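You operate a simulated robot arm through the tools that you are given. There is no shell and no other tool. Be economical: measure what you need, move in short steps, check, and stop when the job is done.

You run a simulated robot arm. Do the job below in one go: nothing can be reset, and whatever is moved stays where it is left.

Task
Shut the main air, drain the filter bowl into the white cup, then turn the air on again.
Fine: nothing spilt; green valve shut and cup back before the main air lever opens.
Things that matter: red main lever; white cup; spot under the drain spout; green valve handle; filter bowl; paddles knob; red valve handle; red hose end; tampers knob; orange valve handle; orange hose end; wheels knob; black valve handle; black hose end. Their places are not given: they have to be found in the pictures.

The check looks at the end state, three seconds after you hand in, the way a careful person would. Anything else that was tipped, shoved, dropped, spilled or broken makes it a failure.

Robot
A 7-joint arm with a two-finger parallel gripper, fixed in place. Base frame: the origin is at the foot of the arm, x ahead of it, y to its left, z up. Lengths are in m, angles in degrees, forces in N, time in s.
With the tool pointing down near the work surface it reaches from about 0.3 to 0.7 m from the base axis. Its first joint turns from -66.0 to 66.0 degrees. Payload 1.57 kg.
The tool frame sits at the grasp point between the pads (the TCP): z along the fingers, y along the line on which they close. The tips reach 0.03 m beyond it. The gripper opens to 0.11 m. The fingers are 0.024 m wide and 0.012 m thick; the gripper's body (0.048 by 0.112 m) begins 0.078 m behind the TCP.
Orientation is that of the tool frame in the base frame, as a unit quaternion [x, y, z, w]. With the fingers straight down and closing along the base's y, the tool's x points along the base's -x, its y along +y and its z along -z.

Tools
- The arm moves only by the tool servo_tool. Its argument "commands" is a list of rows, each a list of 2 entries, a list of its own where there are three numbers: the shift along the base's x, y, z in m, then the turn, a rotation vector about the base's x, y, z in degrees. In form: [[[x, y, z], [rx, ry, rz]], ...]. A call has 1 to 10 rows; each row shifts and turns the commanded pose from where the row before left it. "claw" is the opening, from 0 (shut) to 1 (fully open), set as the call begins (left out, the last holds). Rows are played at 5 a second. More than 0.05 m and 8.6 degrees between two rows, or a gripper value outside its range, and nothing of the call is played. A pose out of reach is approached as far as the arm can. The call stops where the force on the tool passes 40 N (or 10 N more than at its start, if that is more) or the arm is blocked; 0.2 s more then pass. Each finger travels about 0.108 m/s and halts on what it meets, pressing with about 29 N; the grip force reading is that of the motor and also rises with nothing between the fingers. The clock runs only during rows and for 0.2 s after the last one: add rows that do not move to give the fingers time. The reply holds the time, the measured pose of the TCP, the force on the tool along the base axes, the opening and the grip force, in the units named above and with some noise, and new pictures: "views" is both (left out), scene, wrist or none.
- Cameras (640 x 400 px; columns grow to the right, rows downward): "scene" is fixed at [0.2032, -0.4256, 1.4042]; the picture's right is [0.47, -0.88, 0.00], its down [-0.47, -0.25, -0.85] and it looks along [0.75, 0.40, -0.53] (base axes); focal length 243 px, centre (320, 200). "wrist" rides on the gripper at [0.07, 0.016, -0.141] in the tool frame; the picture's right is [-0.23, 0.97, 0.00], its down [-0.86, -0.20, -0.48] and it looks along [-0.47, -0.11, 0.88] (tool axes); focal length 222 px, centre (320, 200).
- pixel_to_xyz(camera, pixels): for up to 12 pixels [column, row] of the newest picture of that camera ("zoom" is the newest enlarged one), the place [x, y, z] in the base frame of the surface seen there, good to about 0.003 m, but the place of the scene camera against the robot may be out by one fixed shift of up to 0.018 m in any direction. The clock stands still meanwhile.
- zoom(camera, box): a new picture of the part [left, top, right, bottom] of that camera's present view, enlarged. The clock stands still meanwhile.
- hand_in(): hands the job in; it is judged then, once.

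Go step by step. Measure first, check grasps and placings, and put right what went wrong. The budget is 80 turns and 170 pictures, counting those below and the enlarged ones. Unless the task says otherwise, let go and move clear before handing in, and close with one line.

The tools are called by a JSON object that holds its "method" and its "body". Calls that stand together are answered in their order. servo_tool: Moves the arm, as the interface text tells. Its arguments: {"type":"object","properties":{"commands":{"type":"array"},"claw":{"type":"number"},"views":{"type":"string","enum":["both","scene","wrist","none"]}},"required":["commands"]} The other tools are called the same way: pixel_to_xyz (camera, pixels) gives the place of the surface under pixels of a picture; zoom (camera, box) takes an enlarged picture of a part of a camera's view; hand_in () hands the job in.

At the start:

```text
t: 0.0
ee_pos: [0.3573, -0.0504, 1.2947]
orientation: [0.0, 1.0, 0.0, 0.0]
contact_force: [-0.2, 0.2, -1.4]
finger_gap: 0.11
finger_force: 0.1
```

scene: 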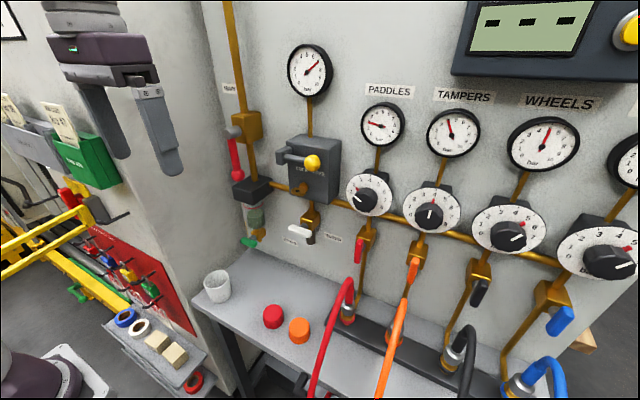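
wrist: 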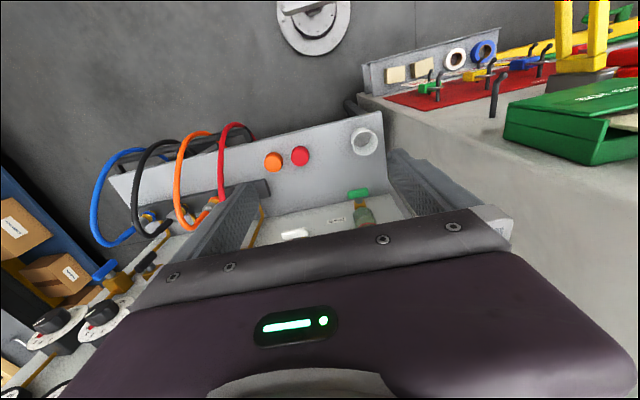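

The scene shows the red main lever near (235,160), the filter bowl at (255,215), the green handle at (248,242) and the cup at (217,286). I'll zoom in on them and measure.

{"method": "zoom", "body": {"camera": "scene", "box": [180, 90, 340, 190]}}

{"method": "zoom", "body": {"camera": "scene", "box": [180, 180, 340, 310]}}

{"method": "pixel_to_xyz", "body": {"camera": "scene", "pixels": [[235, 150], [235, 178], [234, 132], [245, 125], [256, 215], [248, 242], [258, 235], [217, 274], [217, 295], [252, 190], [270, 260], [262, 150]]}}

```text
4.00 times, centred on (260, 140) of scene
```

zoom: 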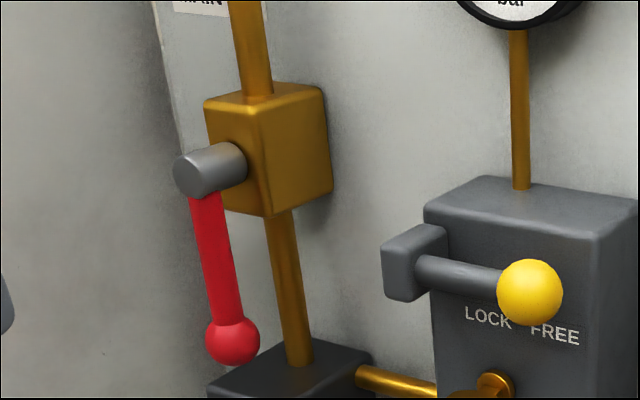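

```text
3.08 times, centred on (260, 245) of scene
```

zoom: 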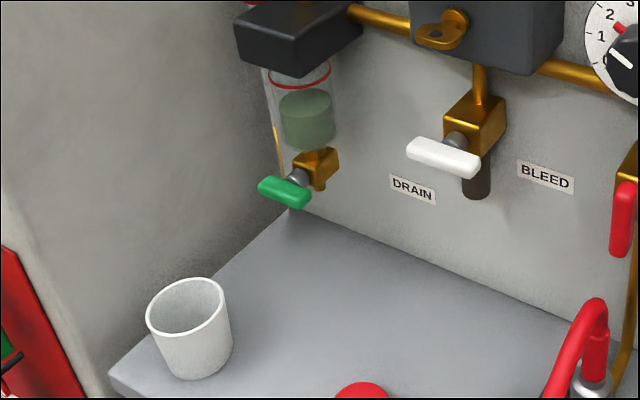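

```text
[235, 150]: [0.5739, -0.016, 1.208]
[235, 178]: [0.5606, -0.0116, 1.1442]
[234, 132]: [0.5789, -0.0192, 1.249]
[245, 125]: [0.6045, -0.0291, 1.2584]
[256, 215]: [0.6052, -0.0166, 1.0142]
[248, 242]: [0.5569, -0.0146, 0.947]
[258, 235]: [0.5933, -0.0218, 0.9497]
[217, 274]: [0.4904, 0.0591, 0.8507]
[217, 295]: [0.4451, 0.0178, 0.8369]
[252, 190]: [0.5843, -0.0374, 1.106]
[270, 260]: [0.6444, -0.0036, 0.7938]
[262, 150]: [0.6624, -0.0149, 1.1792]
```

The red lever hangs along its pipe (open) and the green handle lies across its outlet (shut). Next I'll measure the wall plane, lever, spout and cup in finer detail.

{"method": "pixel_to_xyz", "body": {"camera": "zoom", "pixels": [[268, 188], [300, 200], [283, 194], [318, 182], [320, 165], [296, 178], [312, 120], [440, 155], [580, 260], [290, 213], [170, 300], [115, 378]]}}

{"method": "pixel_to_xyz", "body": {"camera": "zoom", "pixels": [[150, 318], [222, 283], [185, 279], [190, 333], [190, 378], [228, 345], [185, 310], [230, 230], [380, 190], [319, 190], [480, 190], [300, 85]]}}

{"method": "zoom", "body": {"camera": "scene", "box": [215, 110, 279, 190]}}

```text
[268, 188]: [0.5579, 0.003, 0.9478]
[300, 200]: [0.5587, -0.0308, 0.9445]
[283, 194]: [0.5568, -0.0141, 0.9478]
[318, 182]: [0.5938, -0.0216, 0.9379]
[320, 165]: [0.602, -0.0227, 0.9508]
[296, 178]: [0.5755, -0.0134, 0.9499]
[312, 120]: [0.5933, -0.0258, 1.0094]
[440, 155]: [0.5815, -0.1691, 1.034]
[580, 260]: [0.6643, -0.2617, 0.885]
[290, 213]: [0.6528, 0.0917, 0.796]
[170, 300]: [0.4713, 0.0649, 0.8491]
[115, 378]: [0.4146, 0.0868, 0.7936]
```

```text
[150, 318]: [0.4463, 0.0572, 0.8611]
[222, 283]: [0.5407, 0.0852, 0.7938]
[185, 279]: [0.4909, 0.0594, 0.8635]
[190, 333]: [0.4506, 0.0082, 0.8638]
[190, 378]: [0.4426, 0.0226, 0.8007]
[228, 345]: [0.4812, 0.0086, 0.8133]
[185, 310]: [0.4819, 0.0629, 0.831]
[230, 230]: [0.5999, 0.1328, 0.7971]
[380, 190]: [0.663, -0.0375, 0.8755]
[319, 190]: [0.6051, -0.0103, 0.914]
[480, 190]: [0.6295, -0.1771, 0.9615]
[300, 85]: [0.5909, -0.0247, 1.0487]
```

```text
5.00 times, centred on (247, 150) of scene
```

zoom: 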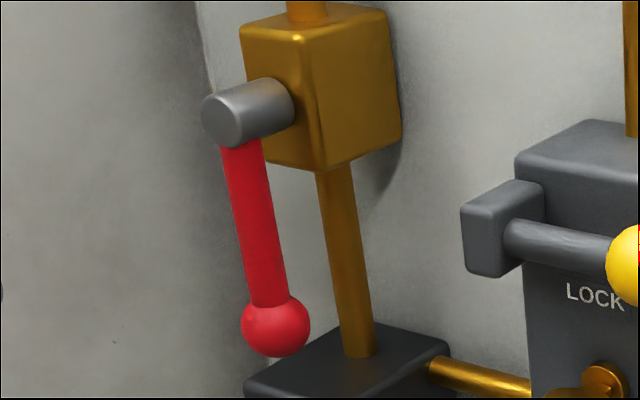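

The panel is at about x=0.663, the lever hub near (0.58,-0.02,1.25), and its ball near (0.56,-0.012,1.144). I'll measure the side wall and the obstacles around the lever, and start turning the tool to point forward.

{"method": "pixel_to_xyz", "body": {"camera": "scene", "pixels": [[200, 150], [215, 60], [180, 260], [222, 130], [220, 200], [313, 163], [285, 157], [272, 316], [299, 330], [310, 70], [230, 88], [238, 188]]}}

{"method": "pixel_to_xyz", "body": {"camera": "zoom", "pixels": [[222, 125], [265, 100], [245, 160], [270, 280], [275, 320], [255, 385], [320, 100], [345, 230], [345, 340], [232, 220], [272, 220], [390, 60]]}}

{"method": "servo_tool", "body": {"commands": [[[0, 0, 0], [0, -8, 0]], [[0, 0, 0], [0, -8, 0]], [[0, 0, 0], [0, -8, 0]], [[0, 0, 0], [0, -8, 0]], [[0, 0, 0], [0, -8, 0]], [[0, 0, 0], [0, -8, 0]]], "claw": 0}}

```text
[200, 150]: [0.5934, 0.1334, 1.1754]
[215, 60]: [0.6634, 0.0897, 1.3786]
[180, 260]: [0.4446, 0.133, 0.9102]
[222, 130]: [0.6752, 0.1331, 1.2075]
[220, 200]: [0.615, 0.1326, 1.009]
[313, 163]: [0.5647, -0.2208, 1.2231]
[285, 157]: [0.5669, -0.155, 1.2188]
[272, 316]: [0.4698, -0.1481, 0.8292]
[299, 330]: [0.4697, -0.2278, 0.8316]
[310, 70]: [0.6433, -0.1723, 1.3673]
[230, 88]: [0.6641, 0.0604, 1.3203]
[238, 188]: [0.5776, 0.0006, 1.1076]
```

```text
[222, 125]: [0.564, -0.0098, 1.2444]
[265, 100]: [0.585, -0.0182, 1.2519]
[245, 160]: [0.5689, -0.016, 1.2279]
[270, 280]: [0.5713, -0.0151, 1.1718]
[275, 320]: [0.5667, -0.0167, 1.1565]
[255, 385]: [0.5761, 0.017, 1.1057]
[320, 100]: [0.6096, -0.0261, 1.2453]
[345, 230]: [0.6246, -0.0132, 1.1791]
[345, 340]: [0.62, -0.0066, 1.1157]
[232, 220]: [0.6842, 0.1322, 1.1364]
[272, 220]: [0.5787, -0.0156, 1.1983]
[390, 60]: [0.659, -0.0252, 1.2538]
```

```text
t: 1.4
ee_pos: [0.3554, -0.0514, 1.2947]
orientation: [0.0, 0.913, 0.0, 0.407]
contact_force: [0.0, 0.1, 0.0]
finger_gap: 0.0
finger_force: 21.6
```

scene: 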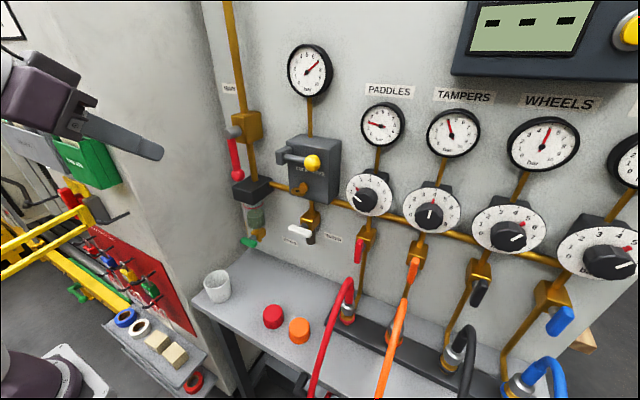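
wrist: 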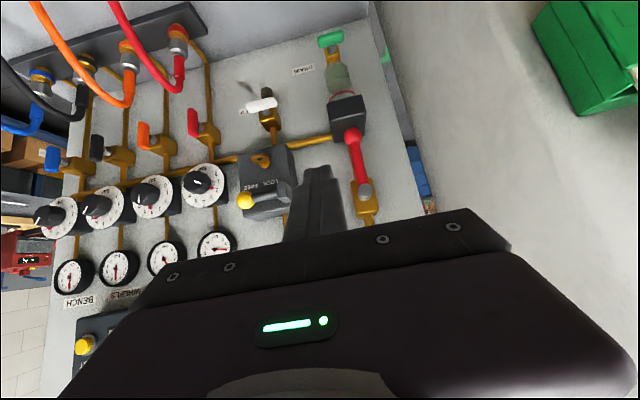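

The wrist camera now sees the lever at (355,155), the green handle at (330,40) and the valves. I'll measure them through the wrist camera to correct for any scene offset.

{"method": "pixel_to_xyz", "body": {"camera": "wrist", "pixels": [[352, 136], [357, 160], [363, 190], [330, 40], [320, 42], [341, 37], [338, 78], [334, 60], [299, 70], [346, 105], [266, 105], [245, 200]]}}

{"method": "zoom", "body": {"camera": "wrist", "box": [220, 20, 420, 220]}}

```text
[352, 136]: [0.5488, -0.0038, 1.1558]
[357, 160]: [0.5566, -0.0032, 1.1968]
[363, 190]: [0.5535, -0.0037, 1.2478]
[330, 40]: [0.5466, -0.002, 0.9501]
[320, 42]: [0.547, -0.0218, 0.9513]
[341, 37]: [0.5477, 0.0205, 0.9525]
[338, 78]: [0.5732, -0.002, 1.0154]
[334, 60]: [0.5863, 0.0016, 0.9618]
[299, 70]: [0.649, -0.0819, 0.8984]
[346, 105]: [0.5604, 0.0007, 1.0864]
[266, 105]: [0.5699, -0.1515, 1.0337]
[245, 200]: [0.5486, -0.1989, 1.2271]
```

```text
2.00 times, centred on (320, 120) of wrist
```

zoom: 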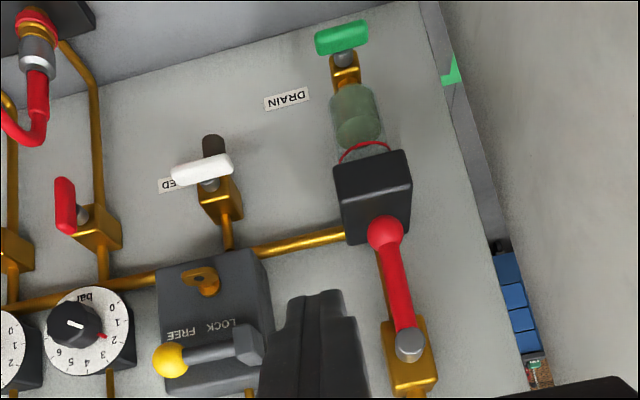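

Wrist readings put the scene camera off by about (-0.011,+0.013,+0.004). The lever hub is really at y≈-0.003, z≈1.248, with its stem at x≈0.56 and its ball at z≈1.155. I'll finish turning forward and stand off on the lever's -y side with the fingers shut.

{"method": "servo_tool", "body": {"commands": [[[0, 0, -0.02], [0, -8, 0]], [[0, 0, -0.02], [0, -8, 0]], [[0, 0, -0.02], [0, -8, 0]], [[0.02, 0, -0.02], [0, -8, 0]], [[0.03, 0, -0.02], [0, -8, 0]], [[0.03, 0, -0.015], [0, -2, 0]], [[0.03, 0, 0], [0, 0, 0]], [[0, 0, 0], [0, 0, 0]]], "claw": 0}}

```text
t: 3.2
ee_pos: [0.4079, -0.0509, 1.2659]
orientation: [-0.004, 0.764, 0.006, 0.645]
contact_force: [0.0, -0.4, -0.2]
finger_gap: 0.0
finger_force: 21.0
out of reach, approached as far as the arm can: row 3, 4, 5, 6
```

scene: 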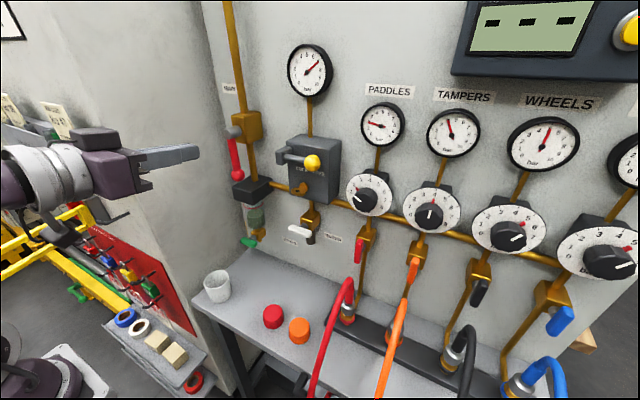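
wrist: 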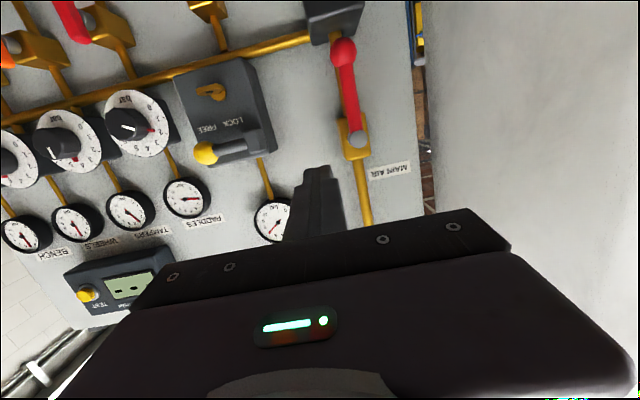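

The arm is at x=0.408, about 80° turned, because some rows were unreachable close in. I'll go on outward and down.

{"method": "servo_tool", "body": {"commands": [[[0.02, 0, -0.02], [0, 0, 0]], [[0.02, 0, -0.02], [0, 0, 0]], [[0.02, 0, -0.02], [0, 0, 0]], [[0.01, 0, -0.02], [0, -5, 0]], [[0, 0, 0], [0, -4, 0]], [[0, 0, 0], [0, 0, 0]]], "views": "none"}}

```text
t: 4.6
ee_pos: [0.4903, -0.0669, 1.2742]
orientation: [-0.006, 0.711, 0.006, 0.703]
contact_force: [-0.4, 0.3, -0.7]
finger_gap: 0.0
finger_force: 21.3
out of reach, approached as far as the arm can: row 2, 3, 4, 5
```

The tool now points forward at (0.49,-0.067,1.274), but it has drifted from the command. I'll test a pure downward move here.

{"method": "servo_tool", "body": {"commands": [[[0, 0, -0.02], [0, 0, 0]], [[0, 0, -0.02], [0, 0, 0]], [[0, 0, 0], [0, 0, 0]]], "views": "scene"}}

```text
t: 5.4
ee_pos: [0.4943, -0.0751, 1.2723]
orientation: [-0.004, 0.711, 0.004, 0.703]
contact_force: [0.3, -0.1, 0.2]
finger_gap: 0.0002
finger_force: 21.8
out of reach, approached as far as the arm can: row 1, 2
```

scene: 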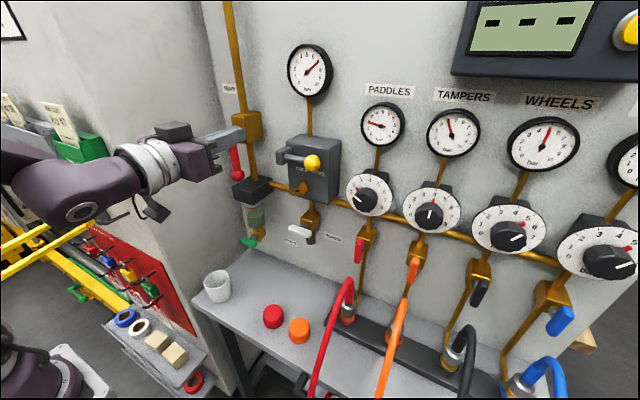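

Horizontal pointing isn't reachable any lower, so I'll tilt the tool to about 45° down and move to beside the lever.

{"method": "servo_tool", "body": {"commands": [[[-0.01, 0, 0], [0, 8, 0]], [[-0.01, 0, 0], [0, 8, 0]], [[-0.01, 0.01, -0.01], [0, 8, 0]], [[0, 0.01, -0.01], [0, 8, 0]], [[0, 0.005, -0.02], [0, 8, 0]], [[0, 0, -0.02], [0, 0, 0]], [[0, 0, -0.02], [0, 0, 0]], [[0, 0, 0], [0, 0, 0]]], "views": "both"}}

```text
t: 7.2
ee_pos: [0.4674, -0.0494, 1.1922]
orientation: [-0.002, 0.909, 0.007, 0.418]
contact_force: [-0.1, -0.7, 0.7]
finger_gap: 0.0
finger_force: 21.3
```

scene: 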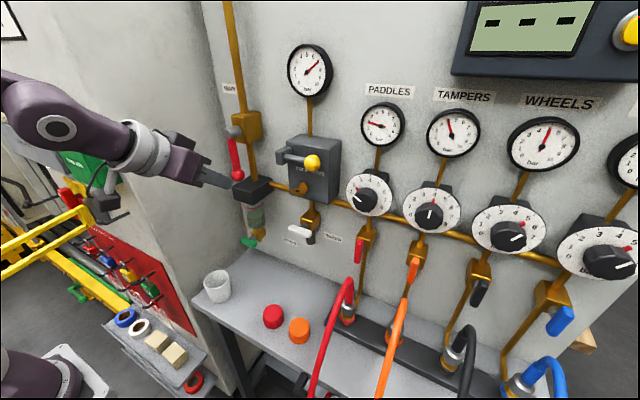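
wrist: 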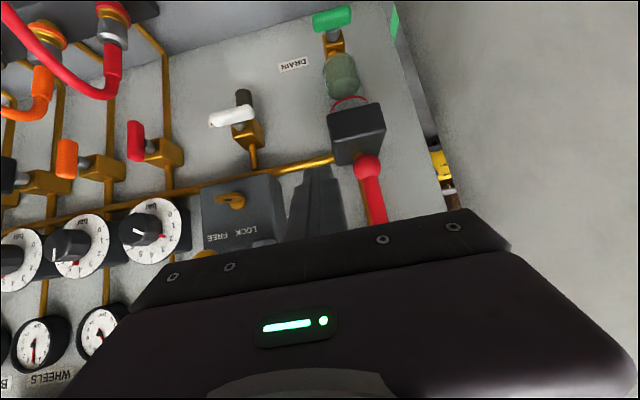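

The tool is tilted about 49° and tracking well at (0.467,-0.049,1.192). I'll go straight in beside the stem, then check.

{"method": "servo_tool", "body": {"commands": [[[0.03, 0, 0], [0, 0, 0]], [[0.03, 0, 0], [0, 0, 0]], [[0.026, 0, 0], [0, 0, 0]], [[0, 0, 0], [0, 0, 0]]], "views": "both"}}

{"method": "zoom", "body": {"camera": "scene", "box": [200, 110, 300, 210]}}

```text
t: 8.2
ee_pos: [0.5536, -0.0517, 1.1933]
orientation: [-0.004, 0.908, 0.007, 0.419]
contact_force: [0.0, 0.2, 0.1]
finger_gap: 0.0001
finger_force: 21.4
```

scene: 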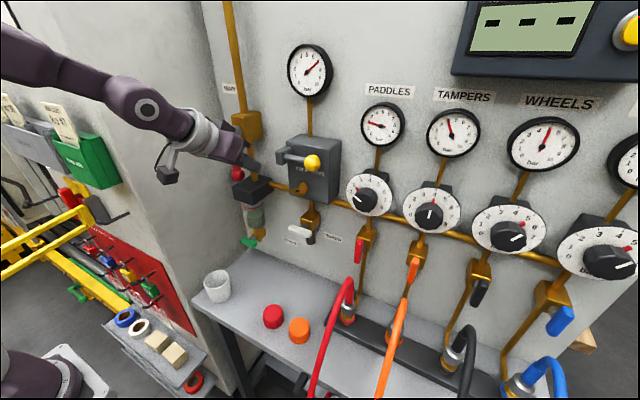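
wrist: 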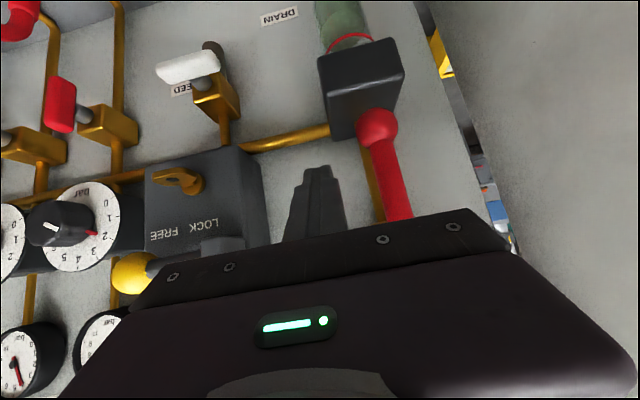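

```text
4.00 times, centred on (250, 160) of scene
```

zoom: 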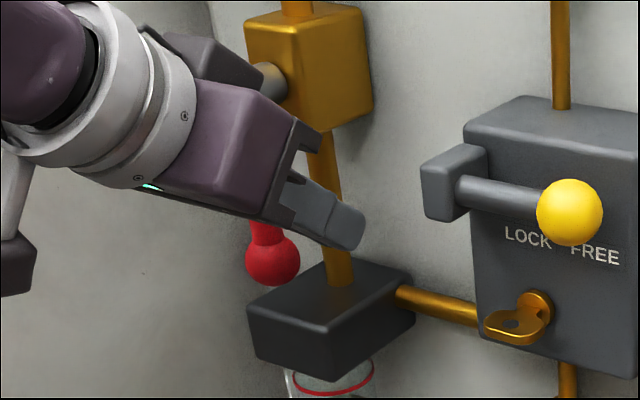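

The peg sits beside the stem with clearance to the hub. I'll push gently toward +y and watch whether the lever follows.

{"method": "servo_tool", "body": {"commands": [[[0, 0.015, 0], [0, 0, 0]], [[0, 0.012, 0], [0, 0, 0]], [[0, 0.01, 0], [0, 0, 0]], [[0, 0.01, 0.001], [0, 0, 0]], [[0, 0.01, 0.003], [0, 0, 0]]], "views": "both"}}

```text
t: 9.3
ee_pos: [0.5512, -0.0196, 1.1934]
orientation: [0.009, 0.91, -0.001, 0.415]
contact_force: [-3.1, -9.8, 2.5]
finger_gap: 0.0
finger_force: 21.4
out of reach, approached as far as the arm can: row 4
stopped in row 5: the force on the tool passed its limit (the readings are from after the stop); the commanded pose is now the measured one
```

scene: 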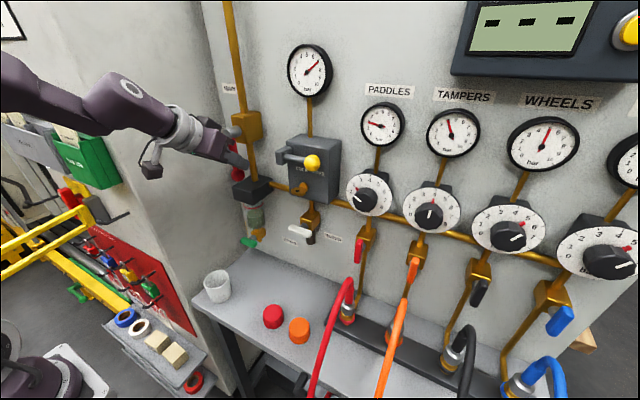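
wrist: 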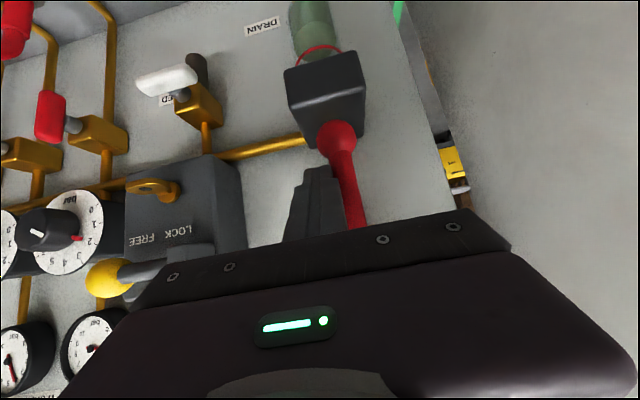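

Pushing toward +y hit a firm stop (over 40 N) and the lever stayed put, so it must open the other way. I'll back off and go round to the +y side.

{"method": "servo_tool", "body": {"commands": [[[0, -0.02, 0], [0, 0, 0]], [[-0.04, 0, 0], [0, 0, 0]], [[-0.045, 0, 0], [0, 0, 0]], [[0, 0.03, 0], [0, 0, 0]], [[0, 0.03, 0], [0, 0, 0]], [[0, 0.025, 0], [0, 0, 0]], [[0, 0, 0], [0, 0, 0]]], "views": "wrist"}}

```text
t: 10.9
ee_pos: [0.4666, 0.0495, 1.1906]
orientation: [0.008, 0.91, 0.0, 0.415]
contact_force: [0.5, 0.8, 0.0]
finger_gap: 0.0
finger_force: 20.9
```

wrist: 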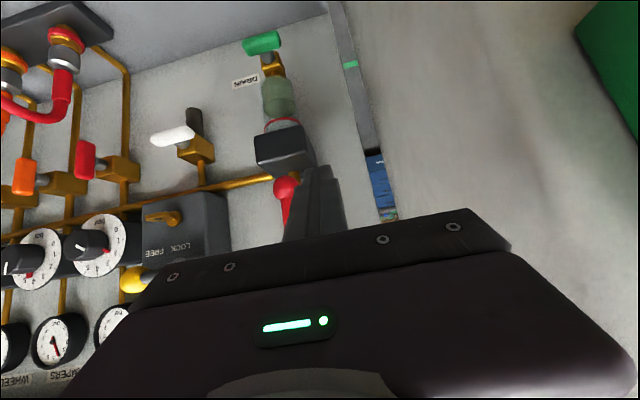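

The peg is now on the +y side of the lever. I'll go in and push toward -y a little.

{"method": "servo_tool", "body": {"commands": [[[0.03, -0.003, 0], [0, 0, 0]], [[0.03, 0, 0], [0, 0, 0]], [[0.026, 0, 0], [0, 0, 0]], [[0, -0.015, 0], [0, 0, 0]], [[0, -0.012, 0], [0, 0, 0]], [[0, -0.012, 0], [0, 0, 0]], [[0, -0.01, 0.001], [0, 0, 0]]], "views": "both"}}

```text
t: 12.5
ee_pos: [0.5484, -0.0037, 1.1933]
orientation: [0.007, 0.91, 0.0, 0.413]
contact_force: [-18.1, 9.2, -1.2]
finger_gap: 0.0001
finger_force: 21.2
out of reach, approached as far as the arm can: row 2
```

scene: 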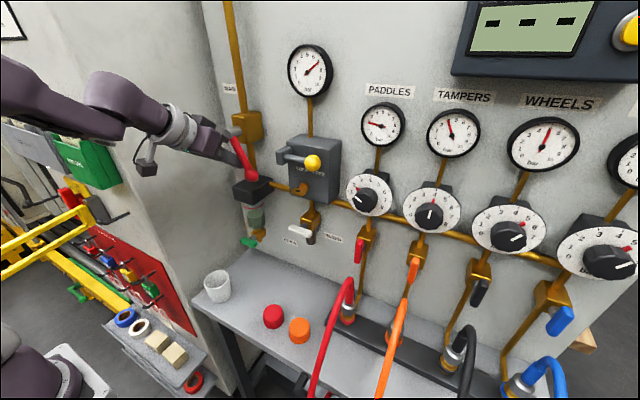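
wrist: 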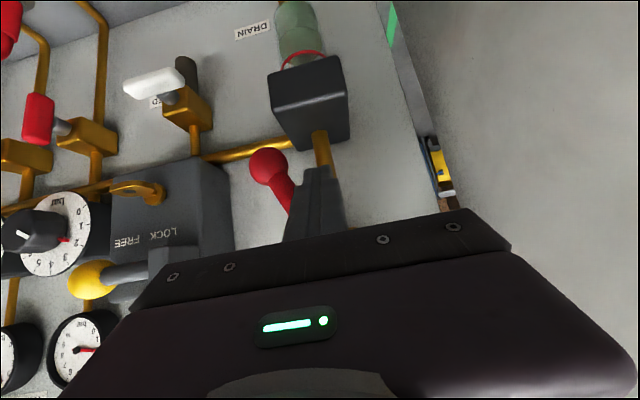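

The lever follows toward -y. There is an 18 N push-back along x, so I'll ease out slightly and follow the arc upward.

{"method": "servo_tool", "body": {"commands": [[[-0.006, 0, 0], [0, 0, 0]], [[0, -0.012, 0.001], [0, 0, 0]], [[0, -0.009, 0.003], [0, 0, 0]], [[0, -0.008, 0.004], [0, 0, 0]], [[0, -0.007, 0.005], [0, 0, 0]], [[0, -0.006, 0.005], [0, 0, 0]]], "views": "both"}}

```text
t: 13.9
ee_pos: [0.5494, -0.0449, 1.2132]
orientation: [0.005, 0.91, 0.002, 0.415]
contact_force: [-7.0, 9.2, -0.9]
finger_gap: 0.0001
finger_force: 21.3
out of reach, approached as far as the arm can: row 1
```

scene: 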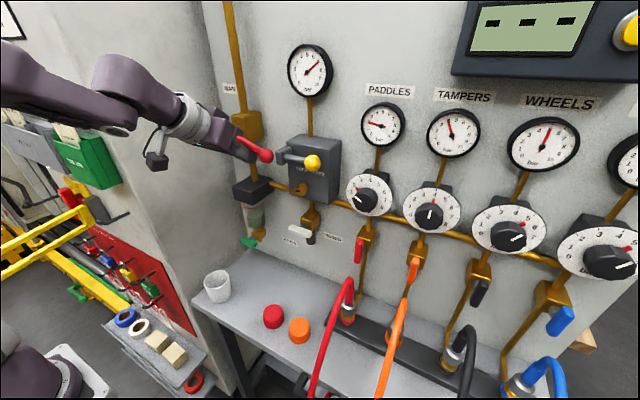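
wrist: 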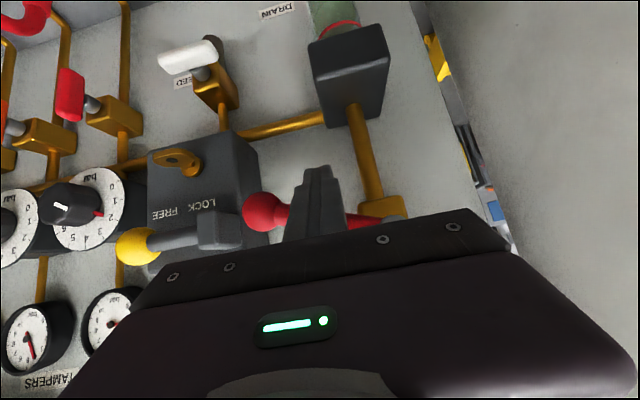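

The lever is about 65–70° up with low forces. I'll go on to horizontal.

{"method": "servo_tool", "body": {"commands": [[[0, -0.006, 0.006], [0, 0, 0]], [[0, -0.005, 0.007], [0, 0, 0]], [[0, -0.003, 0.007], [0, 0, 0]], [[0, -0.001, 0.007], [0, 0, 0]], [[0, 0, 0.004], [0, 0, 0]]], "views": "both"}}

{"method": "zoom", "body": {"camera": "scene", "box": [200, 90, 340, 190]}}

```text
t: 14.9
ee_pos: [0.5461, -0.0606, 1.235]
orientation: [0.008, 0.912, 0.002, 0.409]
contact_force: [-3.4, -0.3, -2.2]
finger_gap: 0.0
finger_force: 21.3
stopped in row 5: the force on the tool passed its limit (the readings are from after the stop); the commanded pose is now the measured one
```

scene: 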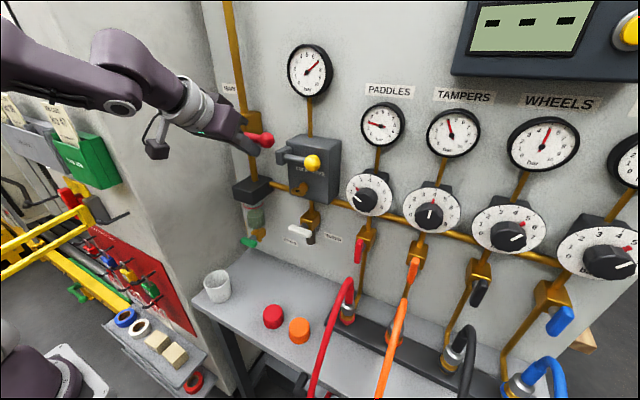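
wrist: 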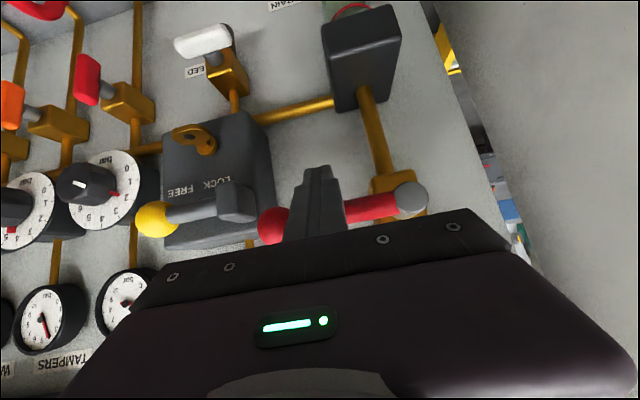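

```text
4.00 times, centred on (270, 140) of scene
```

zoom: 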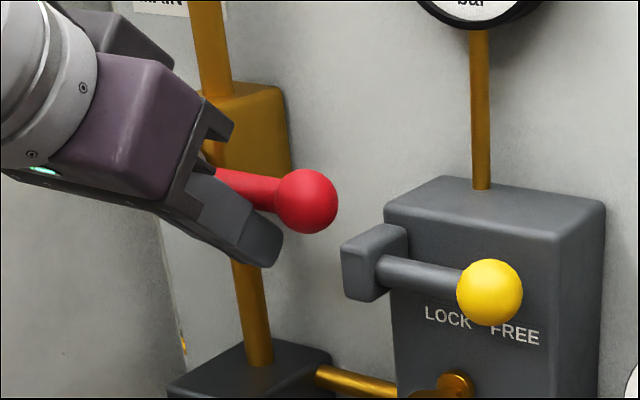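

It hit the end stop with the lever about horizontal. I'll drop off it and retract to look.

{"method": "servo_tool", "body": {"commands": [[[0, 0, -0.015], [0, 0, 0]], [[-0.04, 0, 0], [0, 0, 0]], [[-0.045, 0, 0], [0, 0, 0]], [[0, 0, 0], [0, 0, 0]]], "views": "wrist"}}

{"method": "zoom", "body": {"camera": "scene", "box": [180, 40, 340, 190]}}

```text
t: 15.9
ee_pos: [0.4642, -0.0624, 1.2183]
orientation: [0.006, 0.912, 0.003, 0.41]
contact_force: [0.7, 0.1, -0.3]
finger_gap: 0.0
finger_force: 21.8
```

wrist: 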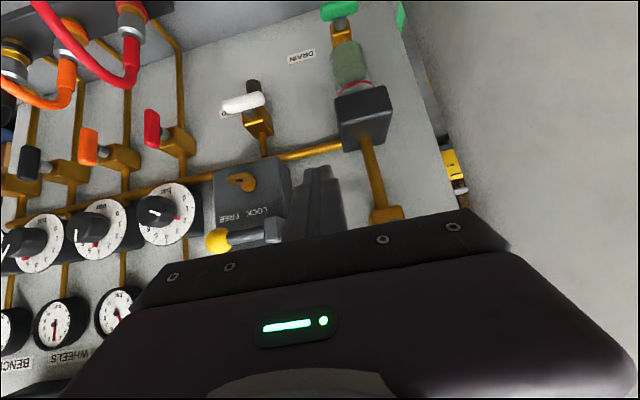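

```text
2.67 times, centred on (260, 115) of scene
```

zoom: 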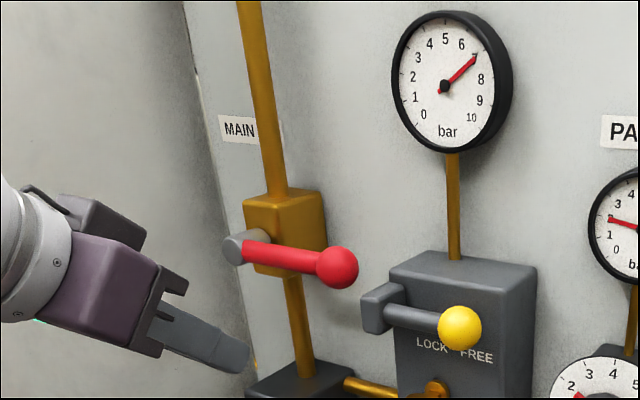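

The main lever is horizontal (shut) at zoom (340,265). Next I'll open the gripper, move above the cup and locate it with the wrist camera.

{"method": "servo_tool", "body": {"commands": [[[-0.01, 0.02, -0.035], [0, 0, 0]], [[-0.01, 0.03, -0.035], [0, 0, 0]], [[-0.01, 0.03, -0.035], [0, 0, 0]], [[-0.01, 0.03, -0.035], [0, 0, 0]], [[-0.01, 0, -0.035], [0, 0, 0]], [[-0.01, 0, -0.035], [0, 0, 0]], [[0, 0, 0], [0, 0, 0]]], "claw": 0.95, "views": "both"}}

```text
t: 17.5
ee_pos: [0.4479, -0.0097, 1.1322]
orientation: [0.006, 0.895, -0.002, 0.446]
contact_force: [-0.6, -0.3, -0.1]
finger_gap: 0.1047
finger_force: 0.1
out of reach, approached as far as the arm can: row 2, 3, 5, 6
```

scene: 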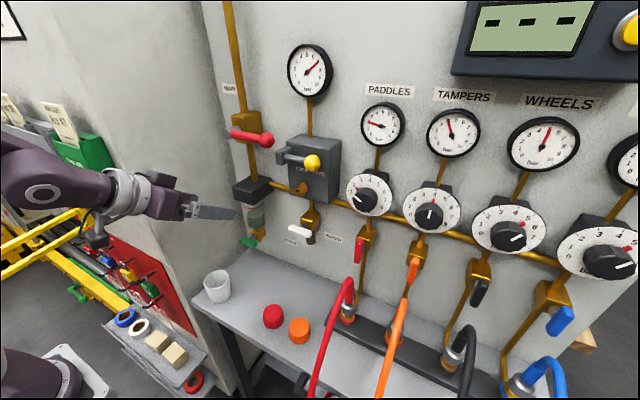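
wrist: 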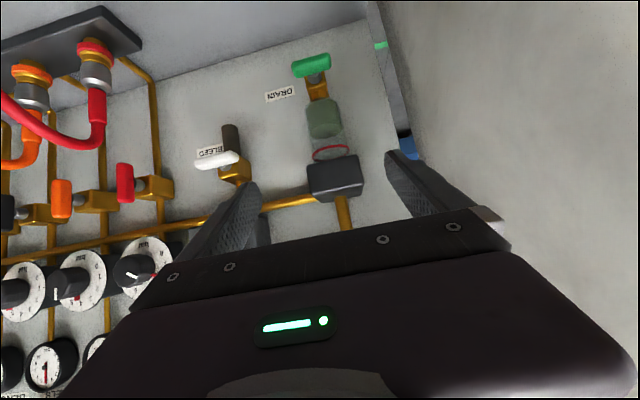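

Tilt is limited at lower height (now 53° at z=1.13). I'll reduce the tilt as I come down, then test how much is available.

{"method": "servo_tool", "body": {"commands": [[[0, 0.01, -0.02], [0, 8, 0]], [[0, 0.01, -0.02], [0, 8, 0]], [[0, 0.01, -0.02], [0, 8, 0]], [[0, 0.01, -0.03], [0, 4, 0]], [[0, 0.01, -0.03], [0, 0, 0]], [[0, 0, -0.02], [0, 0, 0]], [[0, 0, 0], [0, 0, 0]]], "views": "both"}}

```text
t: 19.1
ee_pos: [0.4497, 0.0213, 1.0415]
orientation: [0.017, 0.965, 0.061, 0.254]
contact_force: [-0.1, 0.4, 0.5]
finger_gap: 0.1045
finger_force: 0.0
out of reach, approached as far as the arm can: row 1, 2, 3, 4, 5, 6
```

scene: 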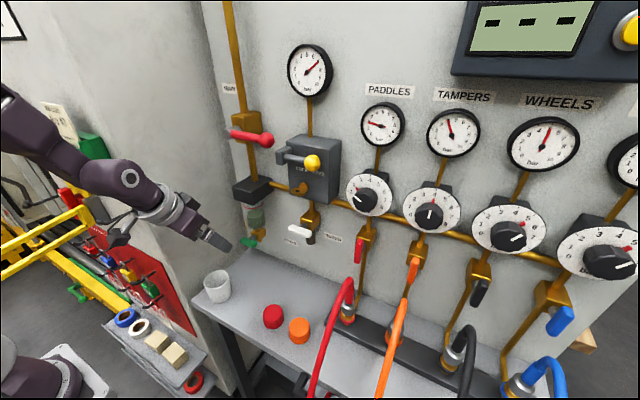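
wrist: 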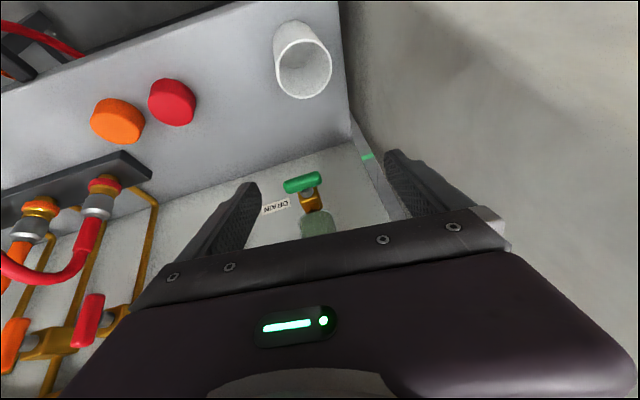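

The tool is at z=1.04 with 29° tilt and has rolled about 7°. I'll measure the cup, spout and handle from the wrist view, and take out the roll.

{"method": "pixel_to_xyz", "body": {"camera": "wrist", "pixels": [[303, 42], [303, 97], [275, 68], [331, 66], [304, 70], [310, 206], [313, 198], [320, 190], [302, 183], [286, 187], [319, 176], [365, 160]]}}

{"method": "zoom", "body": {"camera": "wrist", "box": [240, 10, 400, 240]}}

{"method": "servo_tool", "body": {"commands": [[[0, 0, 0], [-4, 0, 0]], [[0, 0, 0], [-3, 0, 0]], [[0, 0, 0], [0, 0, 0]]], "views": "none"}}

```text
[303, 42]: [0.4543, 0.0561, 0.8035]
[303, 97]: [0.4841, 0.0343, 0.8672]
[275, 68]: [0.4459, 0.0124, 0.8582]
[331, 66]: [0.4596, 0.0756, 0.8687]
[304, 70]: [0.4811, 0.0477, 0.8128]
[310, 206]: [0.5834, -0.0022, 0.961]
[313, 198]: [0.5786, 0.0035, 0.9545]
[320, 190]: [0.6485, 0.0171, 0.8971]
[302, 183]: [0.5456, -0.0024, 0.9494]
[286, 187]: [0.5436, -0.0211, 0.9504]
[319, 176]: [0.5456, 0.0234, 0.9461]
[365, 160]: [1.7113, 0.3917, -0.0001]
```

```text
1.74 times, centred on (320, 125) of wrist
```

zoom: 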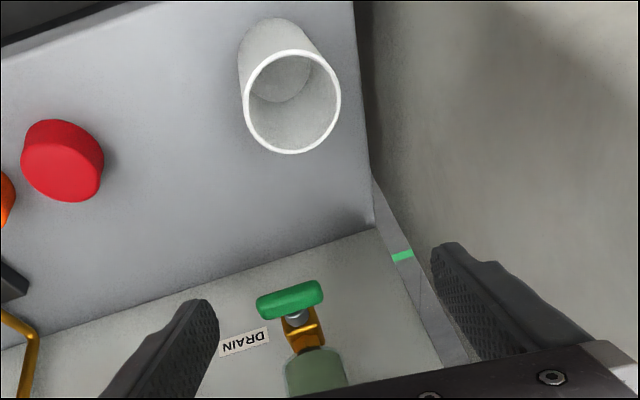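

```text
t: 19.9
ee_pos: [0.4494, 0.0207, 1.0394]
orientation: [0.006, 0.968, 0.017, 0.251]
contact_force: [0.2, -0.4, -0.8]
finger_gap: 0.1043
finger_force: 0.0
```

The roll is removed and tilt is 29°. The cup centre is about (0.46,0.045) and the handle (0.545,0.000,0.948). I'll keep going down over the cup.

{"method": "servo_tool", "body": {"commands": [[[0, 0.008, -0.02], [0, 0, 0]], [[0, 0.008, -0.02], [0, 0, 0]], [[0, 0.008, -0.02], [0, 0, 0]], [[0, 0, -0.02], [0, 0, 0]], [[0, 0, 0], [0, 0, 0]]], "views": "wrist"}}

```text
t: 21.1
ee_pos: [0.4519, 0.0442, 0.962]
orientation: [0.001, 0.967, 0.003, 0.255]
contact_force: [-0.5, 0.6, 0.3]
finger_gap: 0.1044
finger_force: 0.1
```

wrist: 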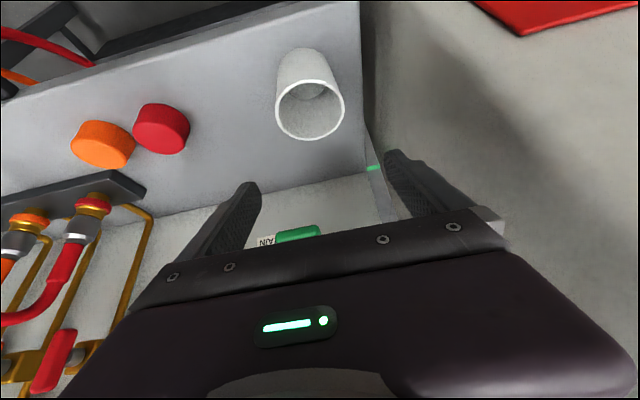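

Tracking is good at z=0.962. I'll test how much forward tilt is available at this height.

{"method": "servo_tool", "body": {"commands": [[[0, 0, 0], [0, -8, 0]], [[0, 0, 0], [0, -8, 0]], [[0, 0, 0], [0, -8, 0]], [[0, 0, 0], [0, 0, 0]]], "views": "none"}}

```text
t: 22.1
ee_pos: [0.4518, 0.0468, 0.9564]
orientation: [-0.002, 0.954, 0.007, 0.3]
contact_force: [-0.6, -0.5, -0.2]
finger_gap: 0.1047
finger_force: 0.1
out of reach, approached as far as the arm can: row 1, 2, 3
```

Maximum tilt here is about 35°. I'll grip the cup at about 25°, carry it partway, then regrasp with more tilt farther out. Descending around the cup now.

{"method": "servo_tool", "body": {"commands": [[[0.001, 0, -0.02], [0, 5, 0]], [[0.001, 0, -0.02], [0, 5, 0]], [[0.002, -0.001, -0.02], [0, 0, 0]], [[0.002, -0.001, -0.02], [0, 0, 0]], [[0, 0, 0], [0, 0, 0]]], "views": "both"}}

```text
t: 23.3
ee_pos: [0.4573, 0.0453, 0.8752]
orientation: [-0.002, 0.976, 0.006, 0.216]
contact_force: [-0.3, -0.4, 0.3]
finger_gap: 0.1046
finger_force: 0.1
```

scene: 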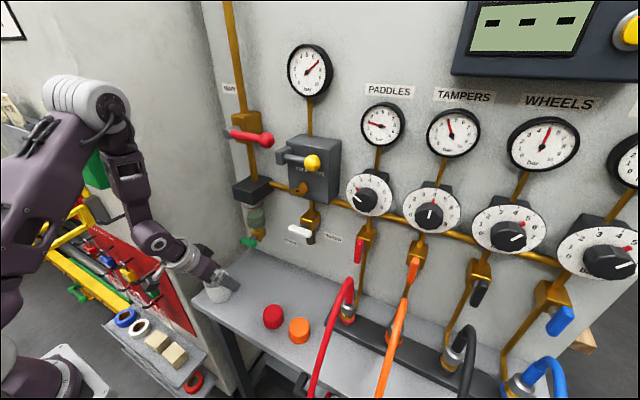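
wrist: 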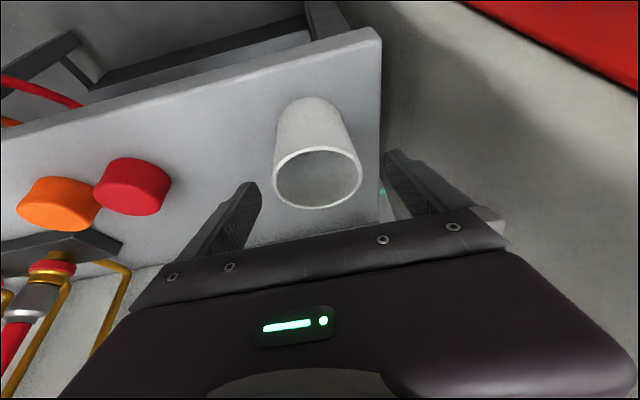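

The cup rim at (272–362,180) is centred between the fingertips. I'll take an exact rim measurement before closing.

{"method": "pixel_to_xyz", "body": {"camera": "wrist", "pixels": [[274, 178], [361, 178], [316, 148], [318, 207], [310, 100], [240, 100]]}}

```text
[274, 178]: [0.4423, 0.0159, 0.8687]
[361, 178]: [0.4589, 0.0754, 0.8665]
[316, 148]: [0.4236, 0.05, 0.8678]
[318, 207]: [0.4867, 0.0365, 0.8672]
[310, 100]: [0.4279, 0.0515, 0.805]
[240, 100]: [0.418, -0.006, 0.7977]
```

The cup centre is (0.455,0.044), rim z 0.868, table 0.798. I'll lower to z=0.84 and close.

{"method": "servo_tool", "body": {"commands": [[[-0.001, -0.001, -0.018], [0, 0, 0]], [[-0.001, 0, -0.017], [0, 0, 0]], [[0, 0, 0], [0, 0, 0]]], "views": "none"}}

{"method": "servo_tool", "body": {"commands": [[[0, 0, 0], [0, 0, 0]], [[0, 0, 0], [0, 0, 0]], [[0, 0, 0], [0, 0, 0]], [[0, 0, 0], [0, 0, 0]]], "claw": 0.4, "views": "wrist"}}

```text
t: 24.1
ee_pos: [0.4559, 0.0439, 0.8401]
orientation: [-0.003, 0.976, 0.007, 0.216]
contact_force: [0.3, -0.1, -0.3]
finger_gap: 0.1045
finger_force: 0.0
```

```text
t: 25.1
ee_pos: [0.4568, 0.0436, 0.8401]
orientation: [-0.003, 0.976, 0.007, 0.216]
contact_force: [0.5, 0.8, -0.1]
finger_gap: 0.0614
finger_force: 29.0
```

wrist: 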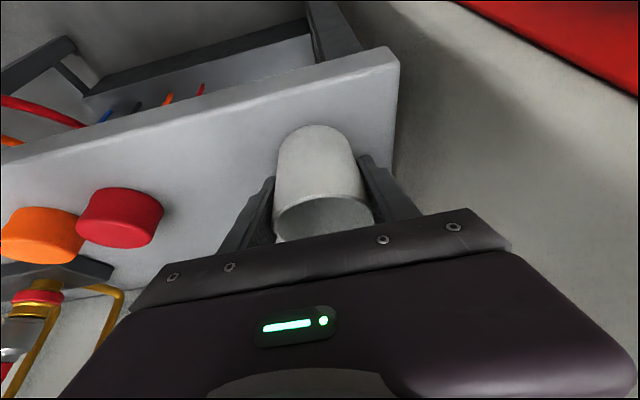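

The cup is gripped (gap 0.061, 29 N). I'll lift it slightly and carry it to the intermediate spot (0.53,0.0).

{"method": "servo_tool", "body": {"commands": [[[0, 0, 0.01], [0, 0, 0]], [[0, 0, 0.005], [0, 0, 0]], [[0.02, -0.012, 0], [0, 0, 0]], [[0.02, -0.012, 0], [0, 0, 0]], [[0.02, -0.012, 0], [0, 0, 0]], [[0.013, -0.007, 0], [0, 0, 0]], [[0, 0, 0], [0, 0, 0]]], "views": "both"}}

```text
t: 26.7
ee_pos: [0.5286, 0.0001, 0.8548]
orientation: [-0.002, 0.977, 0.007, 0.215]
contact_force: [-1.1, 0.2, -0.2]
finger_gap: 0.0614
finger_force: 28.7
```

scene: 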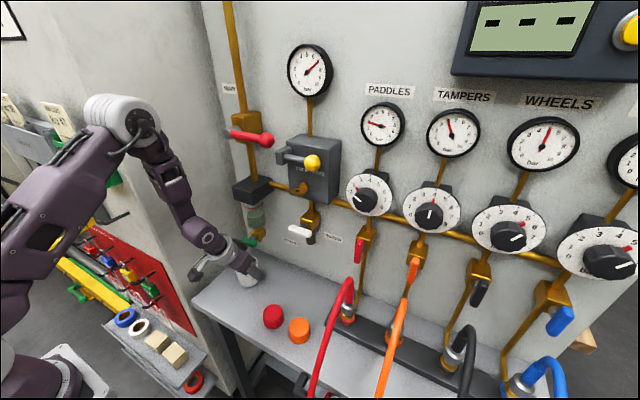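
wrist: 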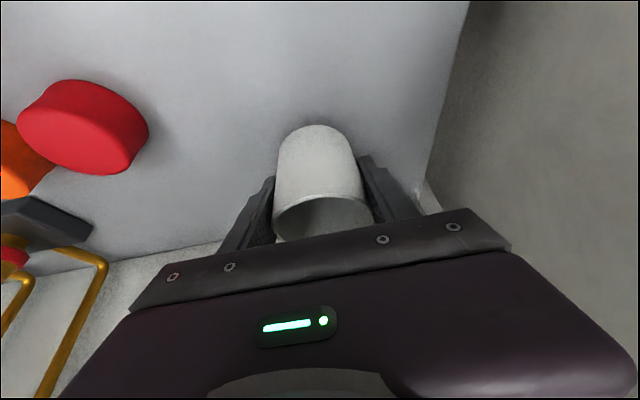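

The cup is upright at the intermediate spot. I'll set it down, release, then tilt the tool in place around it.

{"method": "servo_tool", "body": {"commands": [[[0, 0, -0.008], [0, 0, 0]], [[0, 0, -0.0065], [0, 0, 0]], [[0, 0, 0], [0, 0, 0]]], "views": "none"}}

{"method": "servo_tool", "body": {"commands": [[[0, 0, 0], [0, 0, 0]], [[0, 0, 0], [0, 0, 0]], [[0, 0, 0], [0, -5, 0]], [[0, 0, 0], [0, -6, 0]], [[0, 0, 0], [0, -6, 0]], [[0, 0, 0], [0, -6, 0]], [[0, 0, 0], [0, 0, 0]]], "claw": 0.85, "views": "both"}}

```text
t: 27.5
ee_pos: [0.5284, -0.0004, 0.8418]
orientation: [-0.002, 0.976, 0.007, 0.215]
contact_force: [0.4, -0.4, -1.3]
finger_gap: 0.0613
finger_force: 28.9
```

```text
t: 29.1
ee_pos: [0.5273, 0.0008, 0.8417]
orientation: [-0.004, 0.914, 0.007, 0.406]
contact_force: [0.5, -0.3, 0.3]
finger_gap: 0.0936
finger_force: 0.0
```

scene: 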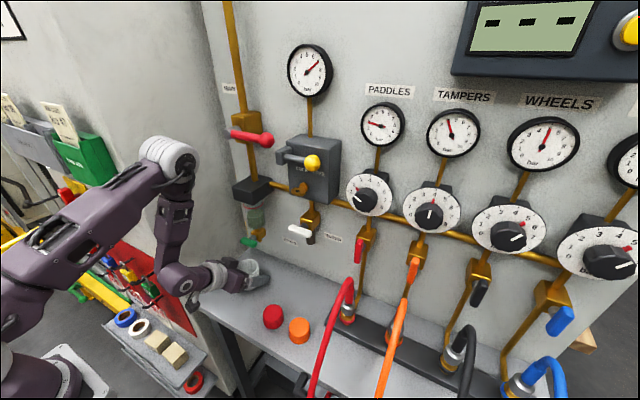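
wrist: 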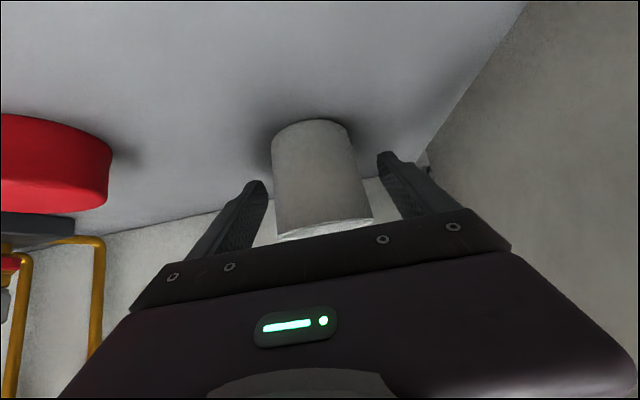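

The tool reached 48° tilt around the released cup. I'll add a bit more, and zoom in on the spout to locate it.

{"method": "servo_tool", "body": {"commands": [[[0, 0, 0], [0, -5, 0]], [[0, 0, 0], [0, -3, 0]], [[0, 0, 0], [0, 0, 0]]], "views": "none"}}

{"method": "zoom", "body": {"camera": "scene", "box": [225, 195, 285, 295]}}

```text
t: 29.9
ee_pos: [0.5271, 0.0012, 0.8403]
orientation: [-0.004, 0.883, 0.006, 0.468]
contact_force: [0.0, 0.6, 0.4]
finger_gap: 0.0937
finger_force: 0.0
```

```text
4.00 times, centred on (255, 245) of scene
```

zoom: 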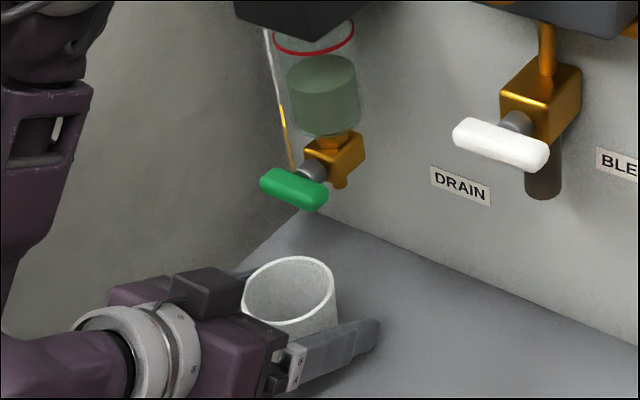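

The spout is the stub at zoom (340,182). I'll measure it along with the cup rim.

{"method": "pixel_to_xyz", "body": {"camera": "zoom", "pixels": [[340, 182], [340, 176], [345, 182], [335, 165], [358, 145], [340, 150], [327, 100], [333, 280], [290, 320], [248, 290], [290, 258], [312, 165]]}}

```text
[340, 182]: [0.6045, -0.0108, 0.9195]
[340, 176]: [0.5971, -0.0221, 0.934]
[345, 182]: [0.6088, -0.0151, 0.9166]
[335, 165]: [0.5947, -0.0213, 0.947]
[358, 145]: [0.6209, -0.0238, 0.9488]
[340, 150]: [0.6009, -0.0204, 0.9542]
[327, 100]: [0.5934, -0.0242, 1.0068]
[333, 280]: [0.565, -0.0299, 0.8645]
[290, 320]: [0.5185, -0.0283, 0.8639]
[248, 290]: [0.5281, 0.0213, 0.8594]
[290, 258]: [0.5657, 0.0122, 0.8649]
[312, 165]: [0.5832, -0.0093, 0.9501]
```

The spout is at about (0.60,0.002,0.915) in robot frame and the cup is now at about (0.531,0.004). I'll nudge forward 4 mm and grip.

{"method": "servo_tool", "body": {"commands": [[[0.004, 0.002, 0.001], [0, 0, 0]], [[0, 0, 0], [0, 0, 0]]], "views": "none"}}

{"method": "servo_tool", "body": {"commands": [[[0, 0, 0], [0, 0, 0]], [[0, 0, 0], [0, 0, 0]], [[0, 0, 0], [0, 0, 0]], [[0, 0, 0.006], [0, 0, 0]], [[0, 0, 0], [0, 0, 0]]], "claw": 0.4, "views": "both"}}

```text
t: 30.5
ee_pos: [0.5325, 0.0038, 0.8423]
orientation: [-0.004, 0.883, 0.006, 0.469]
contact_force: [-0.2, 0.0, 0.5]
finger_gap: 0.0935
finger_force: 0.1
```

```text
t: 31.7
ee_pos: [0.5324, 0.0026, 0.8483]
orientation: [-0.004, 0.883, 0.006, 0.469]
contact_force: [-0.3, -0.4, -0.1]
finger_gap: 0.061
finger_force: 29.4
```

scene: 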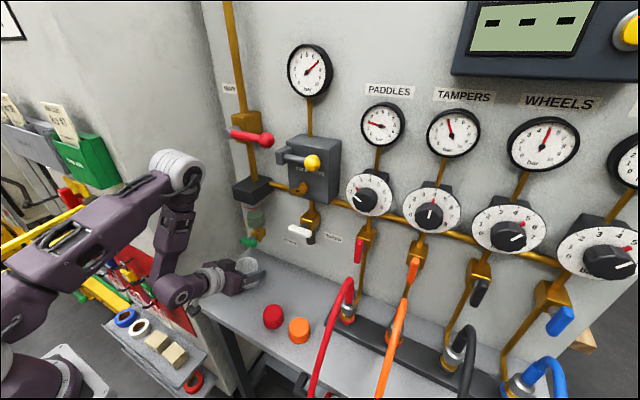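
wrist: 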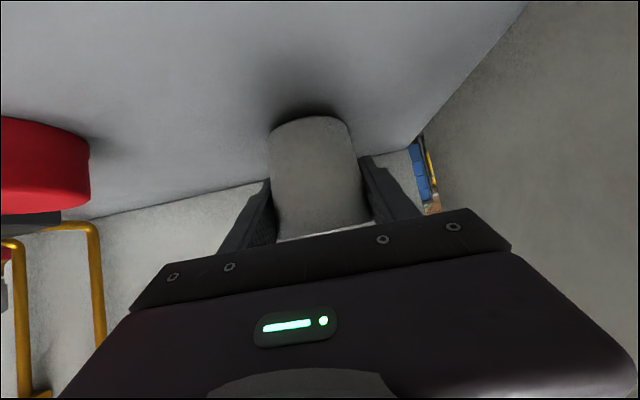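

The cup is gripped at gap 0.061 and raised 6 mm. I'll advance 0.066 m forward to under the spout.

{"method": "servo_tool", "body": {"commands": [[[0.02, 0, 0], [0, 0, 0]], [[0.02, 0, 0], [0, 0, 0]], [[0.015, -0.001, 0], [0, 0, 0]], [[0.011, 0, 0], [0, 0, 0]], [[0, 0, 0], [0, 0, 0]]], "views": "scene"}}

{"method": "zoom", "body": {"camera": "scene", "box": [225, 195, 305, 295]}}

```text
t: 32.8
ee_pos: [0.5934, 0.0026, 0.8456]
orientation: [-0.003, 0.888, 0.005, 0.46]
contact_force: [-0.8, -0.2, -0.7]
finger_gap: 0.0611
finger_force: 28.8
stopped in row 5: the force on the tool passed its limit (the readings are from after the stop); the commanded pose is now the measured one
```

scene: 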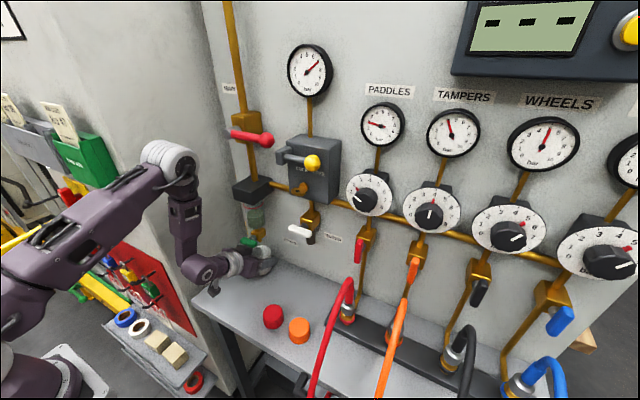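

```text
4.00 times, centred on (265, 245) of scene
```

zoom: 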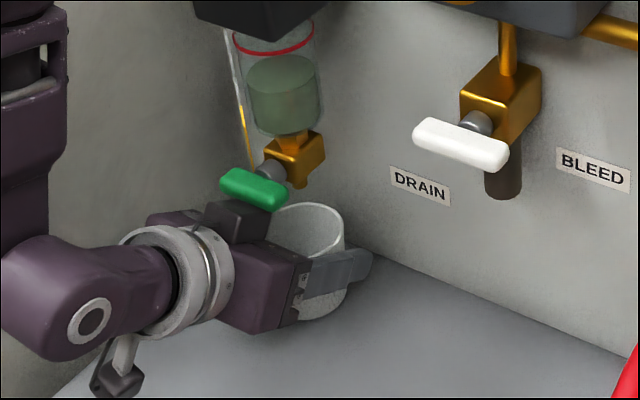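

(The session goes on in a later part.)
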